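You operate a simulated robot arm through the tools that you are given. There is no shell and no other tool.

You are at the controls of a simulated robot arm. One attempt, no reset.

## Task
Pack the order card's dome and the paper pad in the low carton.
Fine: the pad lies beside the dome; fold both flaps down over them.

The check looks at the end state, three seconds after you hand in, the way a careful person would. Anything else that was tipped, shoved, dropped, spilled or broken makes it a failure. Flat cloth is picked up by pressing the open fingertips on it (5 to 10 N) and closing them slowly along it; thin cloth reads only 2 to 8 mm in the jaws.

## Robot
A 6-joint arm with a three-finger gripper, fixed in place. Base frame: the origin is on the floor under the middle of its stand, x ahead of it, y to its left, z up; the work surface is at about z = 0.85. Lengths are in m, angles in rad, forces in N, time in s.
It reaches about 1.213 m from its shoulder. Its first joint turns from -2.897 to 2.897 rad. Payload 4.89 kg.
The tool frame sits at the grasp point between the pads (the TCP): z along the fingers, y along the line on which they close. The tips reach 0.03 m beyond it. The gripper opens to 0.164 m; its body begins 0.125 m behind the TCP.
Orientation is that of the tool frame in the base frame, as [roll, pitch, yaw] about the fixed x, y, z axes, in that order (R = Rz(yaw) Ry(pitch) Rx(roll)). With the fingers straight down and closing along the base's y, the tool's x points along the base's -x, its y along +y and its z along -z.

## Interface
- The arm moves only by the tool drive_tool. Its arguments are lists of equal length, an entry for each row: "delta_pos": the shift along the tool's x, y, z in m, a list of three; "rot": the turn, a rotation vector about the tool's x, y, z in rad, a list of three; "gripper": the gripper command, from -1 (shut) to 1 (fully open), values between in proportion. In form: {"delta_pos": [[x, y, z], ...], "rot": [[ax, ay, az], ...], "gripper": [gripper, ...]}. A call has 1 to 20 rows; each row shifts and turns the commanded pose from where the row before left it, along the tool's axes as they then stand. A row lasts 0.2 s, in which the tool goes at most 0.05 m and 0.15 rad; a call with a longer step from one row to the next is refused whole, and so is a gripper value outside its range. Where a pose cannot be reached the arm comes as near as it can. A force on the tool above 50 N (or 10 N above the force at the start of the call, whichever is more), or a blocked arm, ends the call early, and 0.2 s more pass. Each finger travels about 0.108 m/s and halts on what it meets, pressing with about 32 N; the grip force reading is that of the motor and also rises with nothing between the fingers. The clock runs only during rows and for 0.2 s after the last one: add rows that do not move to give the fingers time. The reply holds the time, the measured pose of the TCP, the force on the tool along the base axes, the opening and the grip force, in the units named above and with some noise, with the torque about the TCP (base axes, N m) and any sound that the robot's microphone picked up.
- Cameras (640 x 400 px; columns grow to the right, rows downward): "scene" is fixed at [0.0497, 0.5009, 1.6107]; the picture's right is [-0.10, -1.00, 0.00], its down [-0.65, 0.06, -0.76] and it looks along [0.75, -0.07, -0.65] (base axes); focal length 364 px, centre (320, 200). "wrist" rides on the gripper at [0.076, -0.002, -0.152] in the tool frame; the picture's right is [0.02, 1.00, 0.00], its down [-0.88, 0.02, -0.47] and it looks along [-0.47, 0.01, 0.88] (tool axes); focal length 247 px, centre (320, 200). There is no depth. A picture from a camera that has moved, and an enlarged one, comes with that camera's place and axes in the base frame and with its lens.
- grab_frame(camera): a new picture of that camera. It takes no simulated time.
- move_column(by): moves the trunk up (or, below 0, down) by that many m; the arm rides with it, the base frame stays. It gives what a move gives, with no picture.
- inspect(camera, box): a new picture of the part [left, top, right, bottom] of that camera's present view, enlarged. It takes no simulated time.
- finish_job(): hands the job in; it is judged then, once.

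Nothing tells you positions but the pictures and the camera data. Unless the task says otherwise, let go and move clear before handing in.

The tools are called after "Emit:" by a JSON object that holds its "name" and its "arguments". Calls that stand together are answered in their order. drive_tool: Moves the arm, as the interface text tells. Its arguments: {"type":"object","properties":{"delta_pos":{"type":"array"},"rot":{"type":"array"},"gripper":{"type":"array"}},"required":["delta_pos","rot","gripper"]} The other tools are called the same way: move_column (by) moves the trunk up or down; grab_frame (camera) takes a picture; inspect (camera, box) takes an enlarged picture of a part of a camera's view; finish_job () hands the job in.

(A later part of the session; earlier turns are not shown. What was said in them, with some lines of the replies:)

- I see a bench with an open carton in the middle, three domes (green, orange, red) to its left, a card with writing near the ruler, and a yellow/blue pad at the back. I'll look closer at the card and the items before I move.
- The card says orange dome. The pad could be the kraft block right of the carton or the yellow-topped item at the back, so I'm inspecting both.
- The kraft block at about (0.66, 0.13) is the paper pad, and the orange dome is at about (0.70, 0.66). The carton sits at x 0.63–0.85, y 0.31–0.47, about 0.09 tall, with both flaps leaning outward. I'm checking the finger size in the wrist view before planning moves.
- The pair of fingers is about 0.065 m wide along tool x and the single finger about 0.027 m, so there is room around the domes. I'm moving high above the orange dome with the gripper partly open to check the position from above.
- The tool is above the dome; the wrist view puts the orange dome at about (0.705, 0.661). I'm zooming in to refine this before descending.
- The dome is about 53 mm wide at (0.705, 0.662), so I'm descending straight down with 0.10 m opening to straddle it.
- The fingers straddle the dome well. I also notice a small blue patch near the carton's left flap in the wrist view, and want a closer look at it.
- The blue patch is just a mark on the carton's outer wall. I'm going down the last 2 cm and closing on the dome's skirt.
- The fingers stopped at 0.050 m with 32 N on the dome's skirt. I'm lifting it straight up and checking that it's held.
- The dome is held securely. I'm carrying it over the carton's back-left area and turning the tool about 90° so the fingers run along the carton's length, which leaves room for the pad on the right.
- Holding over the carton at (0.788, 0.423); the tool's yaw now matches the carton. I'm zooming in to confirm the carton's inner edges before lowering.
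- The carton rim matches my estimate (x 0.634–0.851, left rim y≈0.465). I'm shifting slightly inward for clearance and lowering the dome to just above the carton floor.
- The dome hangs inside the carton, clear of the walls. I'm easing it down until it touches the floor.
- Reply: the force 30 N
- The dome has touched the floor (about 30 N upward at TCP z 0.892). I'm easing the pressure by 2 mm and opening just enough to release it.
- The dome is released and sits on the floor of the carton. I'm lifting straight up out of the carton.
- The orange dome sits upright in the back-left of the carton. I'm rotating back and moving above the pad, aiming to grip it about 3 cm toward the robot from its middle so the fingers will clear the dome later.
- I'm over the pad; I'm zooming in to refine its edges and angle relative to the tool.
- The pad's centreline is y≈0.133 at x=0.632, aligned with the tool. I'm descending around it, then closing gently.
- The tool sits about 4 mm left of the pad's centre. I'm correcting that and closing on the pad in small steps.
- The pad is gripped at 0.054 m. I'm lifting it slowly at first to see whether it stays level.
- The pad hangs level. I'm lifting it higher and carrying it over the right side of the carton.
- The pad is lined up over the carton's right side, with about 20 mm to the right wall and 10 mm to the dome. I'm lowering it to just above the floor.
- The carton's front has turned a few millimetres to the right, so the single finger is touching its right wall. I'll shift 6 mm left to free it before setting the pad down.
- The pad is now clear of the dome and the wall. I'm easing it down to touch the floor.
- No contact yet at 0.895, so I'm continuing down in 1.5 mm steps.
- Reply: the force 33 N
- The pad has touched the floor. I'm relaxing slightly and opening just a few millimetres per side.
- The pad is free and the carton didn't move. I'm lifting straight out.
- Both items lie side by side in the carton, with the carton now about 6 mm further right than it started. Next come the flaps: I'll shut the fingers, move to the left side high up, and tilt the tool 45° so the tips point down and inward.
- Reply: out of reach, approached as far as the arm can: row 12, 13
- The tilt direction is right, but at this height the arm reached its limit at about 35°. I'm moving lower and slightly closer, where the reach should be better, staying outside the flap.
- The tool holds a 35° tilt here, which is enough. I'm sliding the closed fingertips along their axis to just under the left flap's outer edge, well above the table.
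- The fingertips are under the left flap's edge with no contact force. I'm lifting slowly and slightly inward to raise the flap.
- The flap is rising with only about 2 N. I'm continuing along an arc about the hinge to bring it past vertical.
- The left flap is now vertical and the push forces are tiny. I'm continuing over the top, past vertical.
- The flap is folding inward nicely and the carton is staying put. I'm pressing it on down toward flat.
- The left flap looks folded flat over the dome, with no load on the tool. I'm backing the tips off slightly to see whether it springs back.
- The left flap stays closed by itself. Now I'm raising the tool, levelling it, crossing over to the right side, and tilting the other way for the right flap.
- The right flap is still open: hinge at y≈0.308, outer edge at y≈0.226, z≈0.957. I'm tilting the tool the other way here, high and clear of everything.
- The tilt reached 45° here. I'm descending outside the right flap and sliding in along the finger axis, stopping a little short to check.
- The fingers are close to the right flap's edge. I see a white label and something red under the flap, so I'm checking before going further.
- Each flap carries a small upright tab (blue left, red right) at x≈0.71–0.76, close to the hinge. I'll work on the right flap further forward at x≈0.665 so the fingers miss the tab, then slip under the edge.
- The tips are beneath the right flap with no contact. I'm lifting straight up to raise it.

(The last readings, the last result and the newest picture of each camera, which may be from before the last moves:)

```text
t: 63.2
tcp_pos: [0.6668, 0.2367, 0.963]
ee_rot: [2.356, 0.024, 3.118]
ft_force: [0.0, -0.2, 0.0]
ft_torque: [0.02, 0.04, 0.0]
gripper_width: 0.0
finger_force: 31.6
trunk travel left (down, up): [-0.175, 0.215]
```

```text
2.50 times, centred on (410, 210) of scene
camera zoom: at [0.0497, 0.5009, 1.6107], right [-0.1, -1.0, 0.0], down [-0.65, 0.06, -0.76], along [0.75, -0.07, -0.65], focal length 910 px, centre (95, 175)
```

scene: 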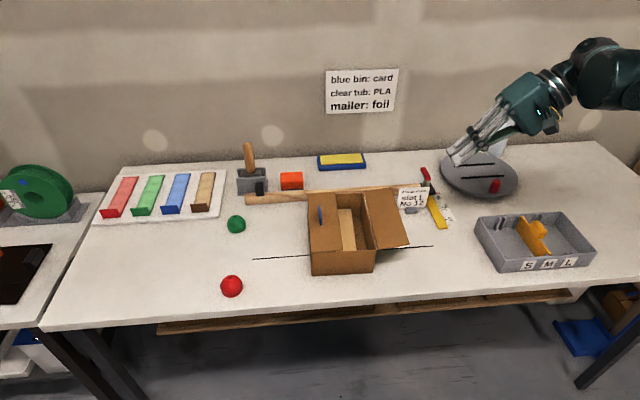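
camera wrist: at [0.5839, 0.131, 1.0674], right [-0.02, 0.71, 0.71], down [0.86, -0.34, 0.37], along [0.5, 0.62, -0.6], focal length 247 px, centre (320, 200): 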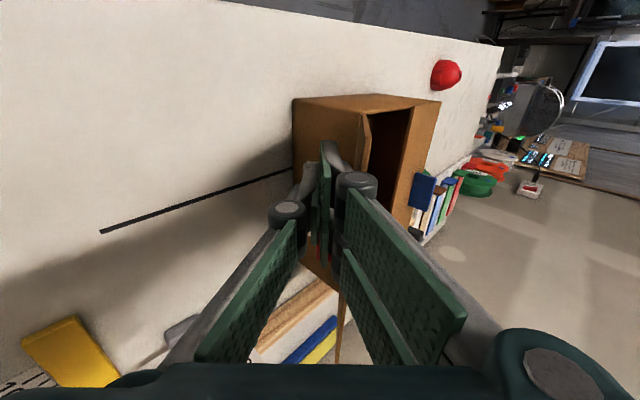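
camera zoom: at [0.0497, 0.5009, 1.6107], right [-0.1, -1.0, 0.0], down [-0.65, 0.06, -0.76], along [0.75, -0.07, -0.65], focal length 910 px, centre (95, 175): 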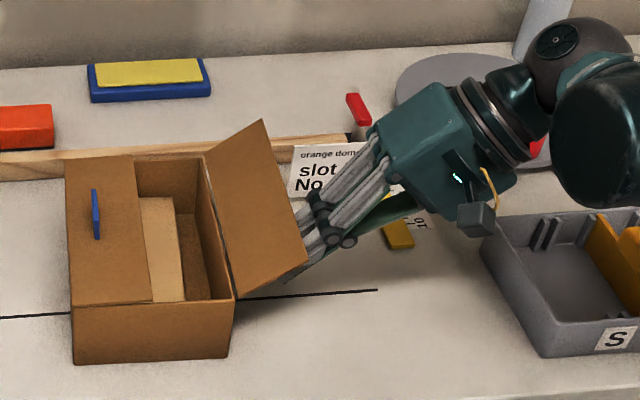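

The right flap is rising and the carton hasn't moved. I'm continuing along the arc about its hinge up to vertical.

Emit:
{"name": "drive_tool", "arguments": {"delta_pos": [[0, 0.0074, -0.0065], [0, 0.0074, -0.0065], [0, 0.0074, -0.0041], [0, 0.0074, -0.0041], [0, 0.0076, 0.0004], [0, 0.0076, 0.0004], [0, 0.0073, 0.0022], [0, 0.0073, 0.0022], [0, 0, 0]], "rot": [[0, 0, 0], [0, 0, 0], [0, 0, 0], [0, 0, 0], [0, 0, 0], [0, 0, 0], [0, 0, 0], [0, 0, 0], [0, 0, 0]], "gripper": [-1, -1, -1, -1, -1, -1, -1, -1, -1]}}

Emit:
{"name": "grab_frame", "arguments": {"camera": "wrist"}}

Emit:
{"name": "inspect", "arguments": {"camera": "scene", "box": [290, 130, 530, 290]}}

```text
t: 65.2
tcp_pos: [0.6656, 0.2676, 1.0176]
ee_rot: [2.355, 0.023, 3.117]
ft_force: [0.6, -0.1, 0.4]
ft_torque: [0.03, 0.0, -0.03]
gripper_width: 0.0
finger_force: 32.2
trunk travel left (down, up): [-0.175, 0.215]
```

```text
taken
camera wrist: at [0.584, 0.1617, 1.1219], right [-0.02, 0.71, 0.71], down [0.86, -0.34, 0.37], along [0.5, 0.62, -0.6], focal length 247 px, centre (320, 200)
```

wrist: 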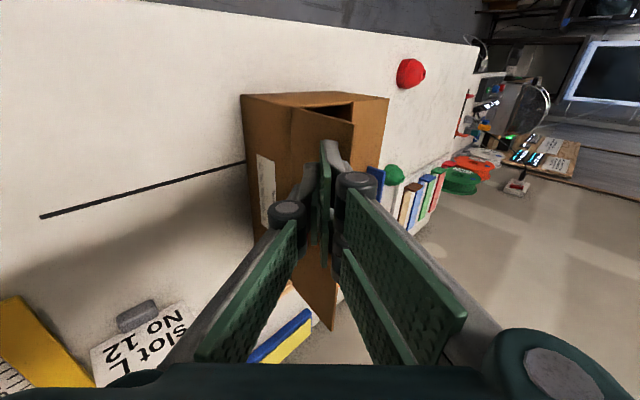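

```text
2.50 times, centred on (410, 210) of scene
camera zoom: at [0.0497, 0.5009, 1.6107], right [-0.1, -1.0, 0.0], down [-0.65, 0.06, -0.76], along [0.75, -0.07, -0.65], focal length 910 px, centre (95, 175)
```

zoom: 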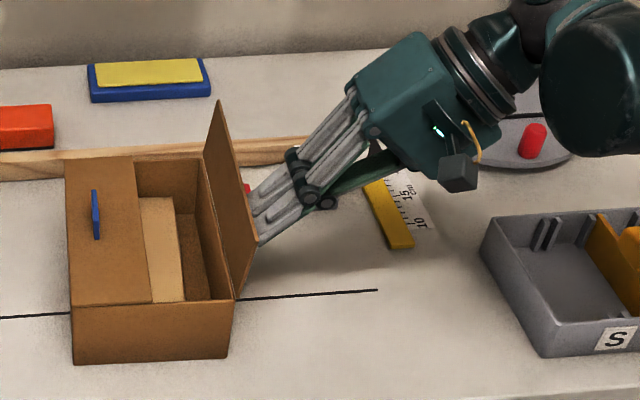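

The right flap is upright, the tab is clear of the fingers, and forces are near zero. I'm pushing on over the top.

Emit:
{"name": "drive_tool", "arguments": {"delta_pos": [[0, 0.0064, 0.0041], [0, 0.0064, 0.0041], [0, 0.0052, 0.0056], [0, 0.0052, 0.0056], [0, 0.0035, 0.0068], [0, 0.0035, 0.0068], [0, 0, 0]], "rot": [[0, 0, 0], [0, 0, 0], [0, 0, 0], [0, 0, 0], [0, 0, 0], [0, 0, 0], [0, 0, 0]], "gripper": [-1, -1, -1, -1, -1, -1, -1]}}

Emit:
{"name": "grab_frame", "arguments": {"camera": "wrist"}}

Emit:
{"name": "inspect", "arguments": {"camera": "scene", "box": [290, 130, 530, 290]}}

```text
t: 66.8
tcp_pos: [0.6691, 0.314, 1.013]
ee_rot: [2.357, 0.025, 3.119]
ft_force: [0.0, -0.9, -0.2]
ft_torque: [0.01, -0.01, 0.02]
gripper_width: 0.0
finger_force: 32.4
trunk travel left (down, up): [-0.175, 0.215]
```

```text
taken
camera wrist: at [0.5859, 0.207, 1.1191], right [-0.02, 0.71, 0.71], down [0.86, -0.34, 0.37], along [0.5, 0.62, -0.6], focal length 247 px, centre (320, 200)
```

wrist: 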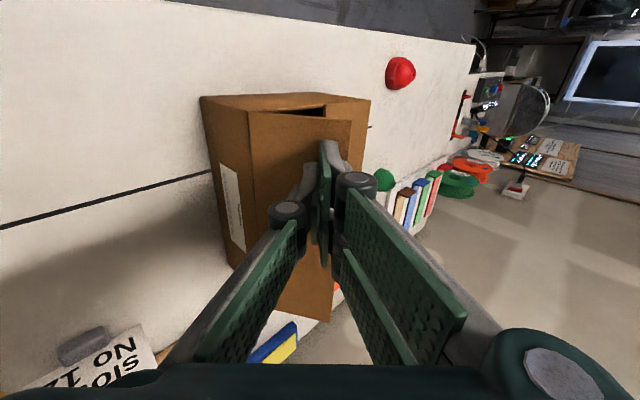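

```text
2.50 times, centred on (410, 210) of scene
camera zoom: at [0.0497, 0.5009, 1.6107], right [-0.1, -1.0, 0.0], down [-0.65, 0.06, -0.76], along [0.75, -0.07, -0.65], focal length 910 px, centre (95, 175)
```

zoom: 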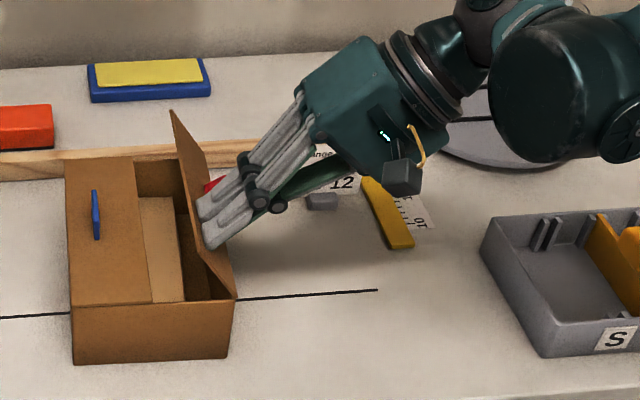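

The flap is past vertical and folding in. I'm nudging a little further from the red tab and pressing the flap down toward flat.

Emit:
{"name": "drive_tool", "arguments": {"delta_pos": [[0.005, 0.0017, 0.0074], [0, 0.0017, 0.0074], [0, -0.0004, 0.0076], [0, -0.0004, 0.0076], [0, -0.0022, 0.0073], [0, -0.0022, 0.0073], [0, 0, 0]], "rot": [[0, 0, 0], [0, 0, 0], [0, 0, 0], [0, 0, 0], [0, 0, 0], [0, 0, 0], [0, 0, 0]], "gripper": [-1, -1, -1, -1, -1, -1, -1]}}

Emit:
{"name": "grab_frame", "arguments": {"camera": "wrist"}}

Emit:
{"name": "inspect", "arguments": {"camera": "scene", "box": [270, 150, 430, 290]}}

```text
t: 68.4
tcp_pos: [0.6647, 0.3447, 0.9832]
ee_rot: [2.357, 0.025, 3.117]
ft_force: [-0.6, -0.4, 0.3]
ft_torque: [-0.02, 0.02, 0.01]
gripper_width: 0.0
finger_force: 31.8
trunk travel left (down, up): [-0.175, 0.215]
```

```text
taken
camera wrist: at [0.5819, 0.238, 1.0881], right [-0.02, 0.71, 0.71], down [0.86, -0.34, 0.37], along [0.5, 0.62, -0.6], focal length 247 px, centre (320, 200)
```

wrist: 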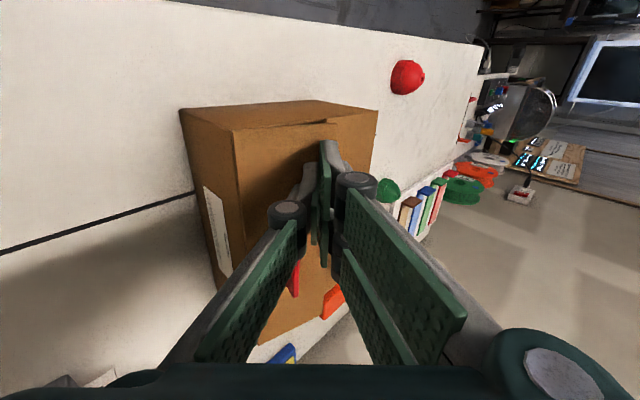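

```text
2.86 times, centred on (350, 220) of scene
camera zoom: at [0.0497, 0.5009, 1.6107], right [-0.1, -1.0, 0.0], down [-0.65, 0.06, -0.76], along [0.75, -0.07, -0.65], focal length 1041 px, centre (234, 143)
```

zoom: 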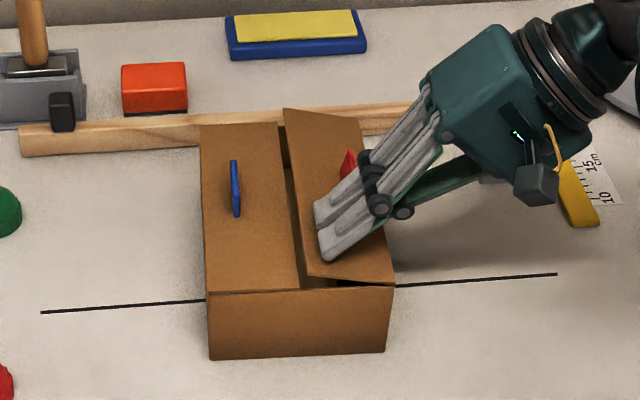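

The right flap is nearly flat, with about 1–2 cm left at its free edge. I'm pressing straight down gently until it seats.

Emit:
{"name": "drive_tool", "arguments": {"delta_pos": [[0, -0.0028, 0.0042], [0, -0.0028, 0.0042], [0, -0.0028, 0.0042], [0, 0, 0]], "rot": [[0, 0, 0], [0, 0, 0], [0, 0, 0], [0, 0, 0]], "gripper": [-1, -1, -1, -1]}}

Emit:
{"name": "inspect", "arguments": {"camera": "scene", "box": [270, 150, 430, 290]}}

```text
t: 69.4
tcp_pos: [0.6653, 0.3457, 0.9685]
ee_rot: [2.354, 0.026, 3.117]
ft_force: [4.2, -4.7, 25.0]
ft_torque: [0.12, 0.13, -0.01]
gripper_width: 0.0
finger_force: 32.0
trunk travel left (down, up): [-0.175, 0.215]
```

```text
2.86 times, centred on (350, 220) of scene
camera zoom: at [0.0497, 0.5009, 1.6107], right [-0.1, -1.0, 0.0], down [-0.65, 0.06, -0.76], along [0.75, -0.07, -0.65], focal length 1041 px, centre (234, 143)
```

zoom: 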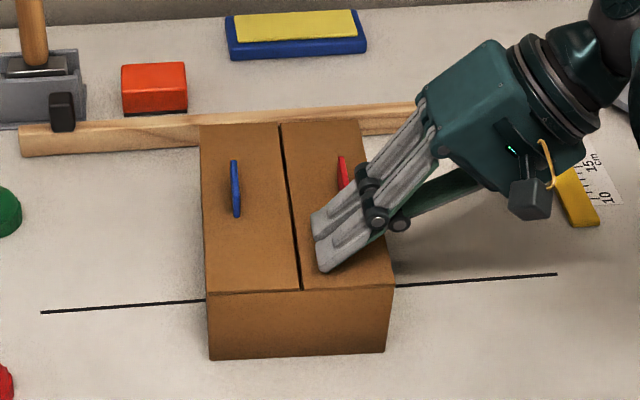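

The right flap seated with 25 N of pressure, and both flaps now look flat. I'm backing straight up and away to see that they stay closed.

Emit:
{"name": "drive_tool", "arguments": {"delta_pos": [[0, 0.0035, -0.0035], [0, 0.0071, -0.0071], [0, 0.0141, -0.0142], [0, 0.0212, -0.0212], [0, 0.0247, -0.0247], [0, 0.0247, -0.0247], [0, 0.0247, -0.0247], [0, 0, 0], [0, 0, 0]], "rot": [[0, 0, 0], [0, 0, 0], [0, 0, 0], [0, 0, 0], [0, 0, 0], [0, 0, 0], [0, 0, 0], [0, 0, 0], [0, 0, 0]], "gripper": [-1, -1, -1, -1, -1, -1, -1, -1, -1]}}

Emit:
{"name": "grab_frame", "arguments": {"camera": "scene"}}

Emit:
{"name": "inspect", "arguments": {"camera": "scene", "box": [270, 150, 430, 290]}}

Emit:
{"name": "grab_frame", "arguments": {"camera": "wrist"}}

```text
t: 71.4
tcp_pos: [0.6616, 0.3456, 1.1392]
ee_rot: [2.356, 0.024, 3.118]
ft_force: [0.5, 1.3, -0.1]
ft_torque: [-0.01, -0.05, -0.03]
gripper_width: 0.0
finger_force: 32.1
trunk travel left (down, up): [-0.175, 0.215]
```

```text
taken
```

scene: 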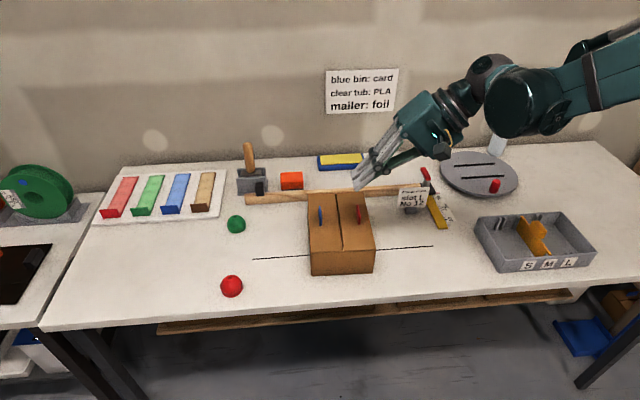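

```text
2.86 times, centred on (350, 220) of scene
camera zoom: at [0.0497, 0.5009, 1.6107], right [-0.1, -1.0, 0.0], down [-0.65, 0.06, -0.76], along [0.75, -0.07, -0.65], focal length 1041 px, centre (234, 143)
```

zoom: 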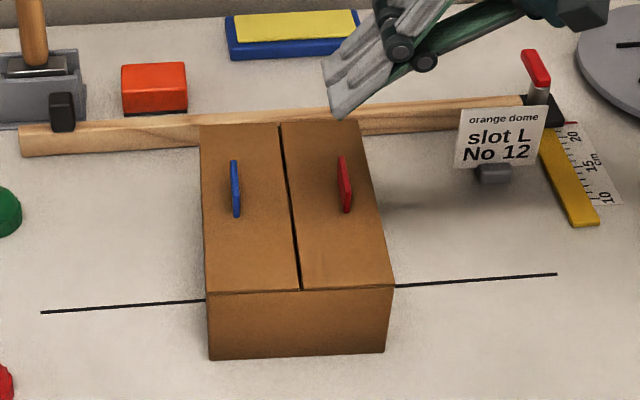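

```text
taken
camera wrist: at [0.5783, 0.2397, 1.245], right [-0.02, 0.71, 0.71], down [0.86, -0.34, 0.37], along [0.5, 0.62, -0.6], focal length 247 px, centre (320, 200)
```

wrist: 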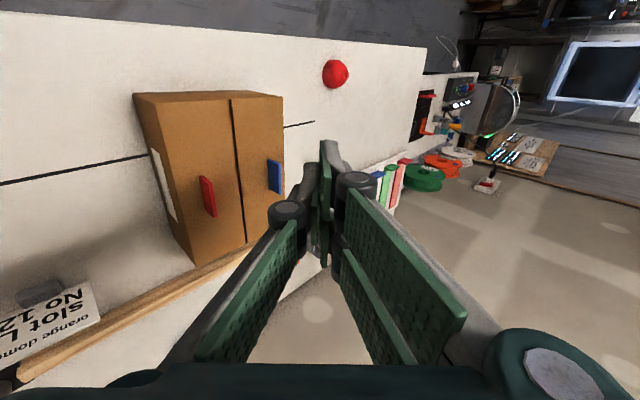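

Both flaps stay flat with just a narrow seam between them, and the surrounding objects look as they were. I'm levelling the tool and moving well clear before a final check.

Emit:
{"name": "drive_tool", "arguments": {"delta_pos": [[0, 0.0141, -0.0142], [0, 0.0141, -0.0142], [0, 0, 0], [0, 0, 0], [0, 0, 0], [0, 0, 0], [0, 0, 0], [0, 0, 0], [0, -0.04, -0.01], [0, -0.04, -0.01], [0, -0.04, -0.01], [0, -0.04, -0.01], [0, -0.03, 0], [0, 0, 0]], "rot": [[0, 0, 0], [0, 0, 0], [0.131, 0, 0], [0.131, 0, 0], [0.131, 0, 0], [0.131, 0, 0], [0.131, 0, 0], [0.131, 0, 0], [0, 0, 0], [0, 0, 0], [0, 0, 0], [0, 0, 0], [0, 0, 0], [0, 0, 0]], "gripper": [-1, -1, -1, -1, -1, -1, -1, -1, -0.6, -0.4, -0.2, 0, 0, 0]}}

Emit:
{"name": "grab_frame", "arguments": {"camera": "scene"}}

Emit:
{"name": "grab_frame", "arguments": {"camera": "wrist"}}

Emit:
{"name": "inspect", "arguments": {"camera": "scene", "box": [280, 170, 400, 290]}}

```text
t: 74.4
tcp_pos: [0.652, 0.1544, 1.2177]
ee_rot: [-3.139, 0.025, 3.116]
ft_force: [-0.1, 1.3, -0.3]
ft_torque: [0.03, -0.02, 0.0]
gripper_width: 0.0822
finger_force: 0.1
trunk travel left (down, up): [-0.175, 0.215]
```

```text
taken
```

scene: 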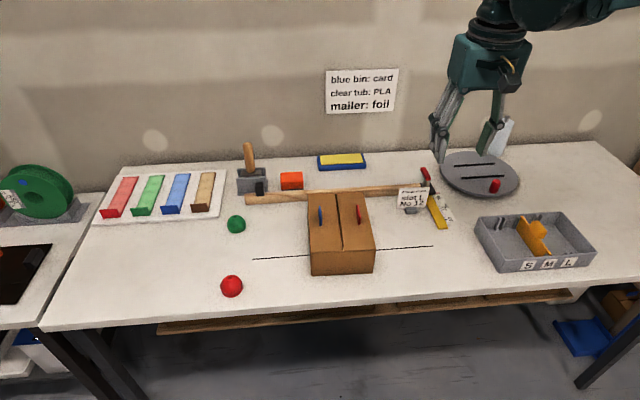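

```text
taken
camera wrist: at [0.5709, 0.1552, 1.3679], right [0.0, 1.0, 0.0], down [0.87, 0.0, 0.5], along [0.5, 0.0, -0.87], focal length 247 px, centre (320, 200)
```

wrist: 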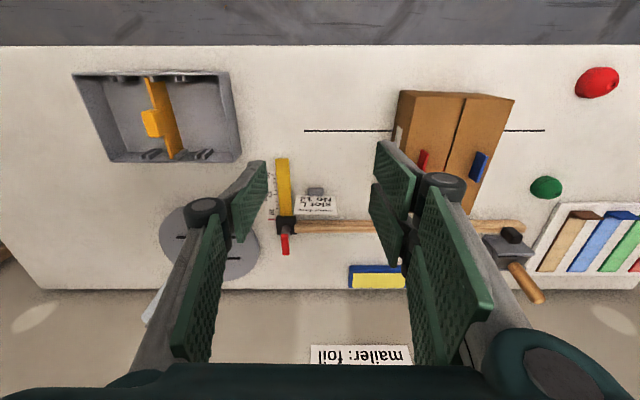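

```text
3.33 times, centred on (340, 230) of scene
camera zoom: at [0.0497, 0.5009, 1.6107], right [-0.1, -1.0, 0.0], down [-0.65, 0.06, -0.76], along [0.75, -0.07, -0.65], focal length 1214 px, centre (253, 100)
```

zoom: 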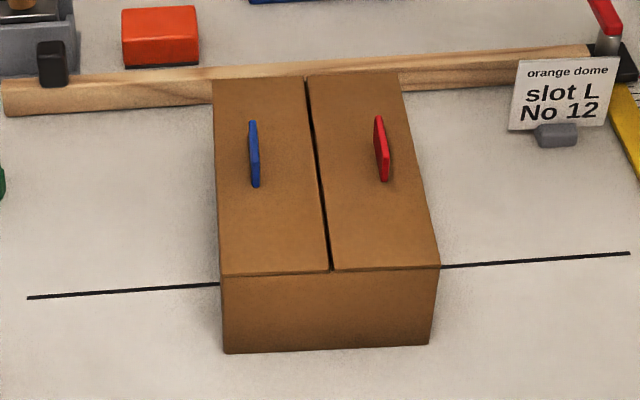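

The carton is closed with both flaps flat, and the orange dome and paper pad are side by side inside. The other domes, the card and the tools are where they were, and the arm is clear. I'm handing the job in.

Emit:
{"name": "finish_job", "arguments": {}}

```text
The job is handed in.
```

I packed the orange dome named on the order card and the paper pad side by side in the low carton. Both flaps are folded flat over them, and I've handed the job in.

- **Contents:** the dome sits upright in the back-left of the carton, and the pad lies flat beside it on the right. I last saw both in place before closing the second flap. I took the kraft-paper block to the right of the carton to be the paper pad.
- **Flaps:** both stayed closed without springing back after I moved the arm away.
- **Carton shift:** a finger pushed the carton about 6 mm to the right while I was setting the pad down. It moved a few more millimetres each way while I folded the left flap.
- **Everything else:** in the last pictures, the red and green domes, the card and the tools are where they started. The arm is raised well clear.
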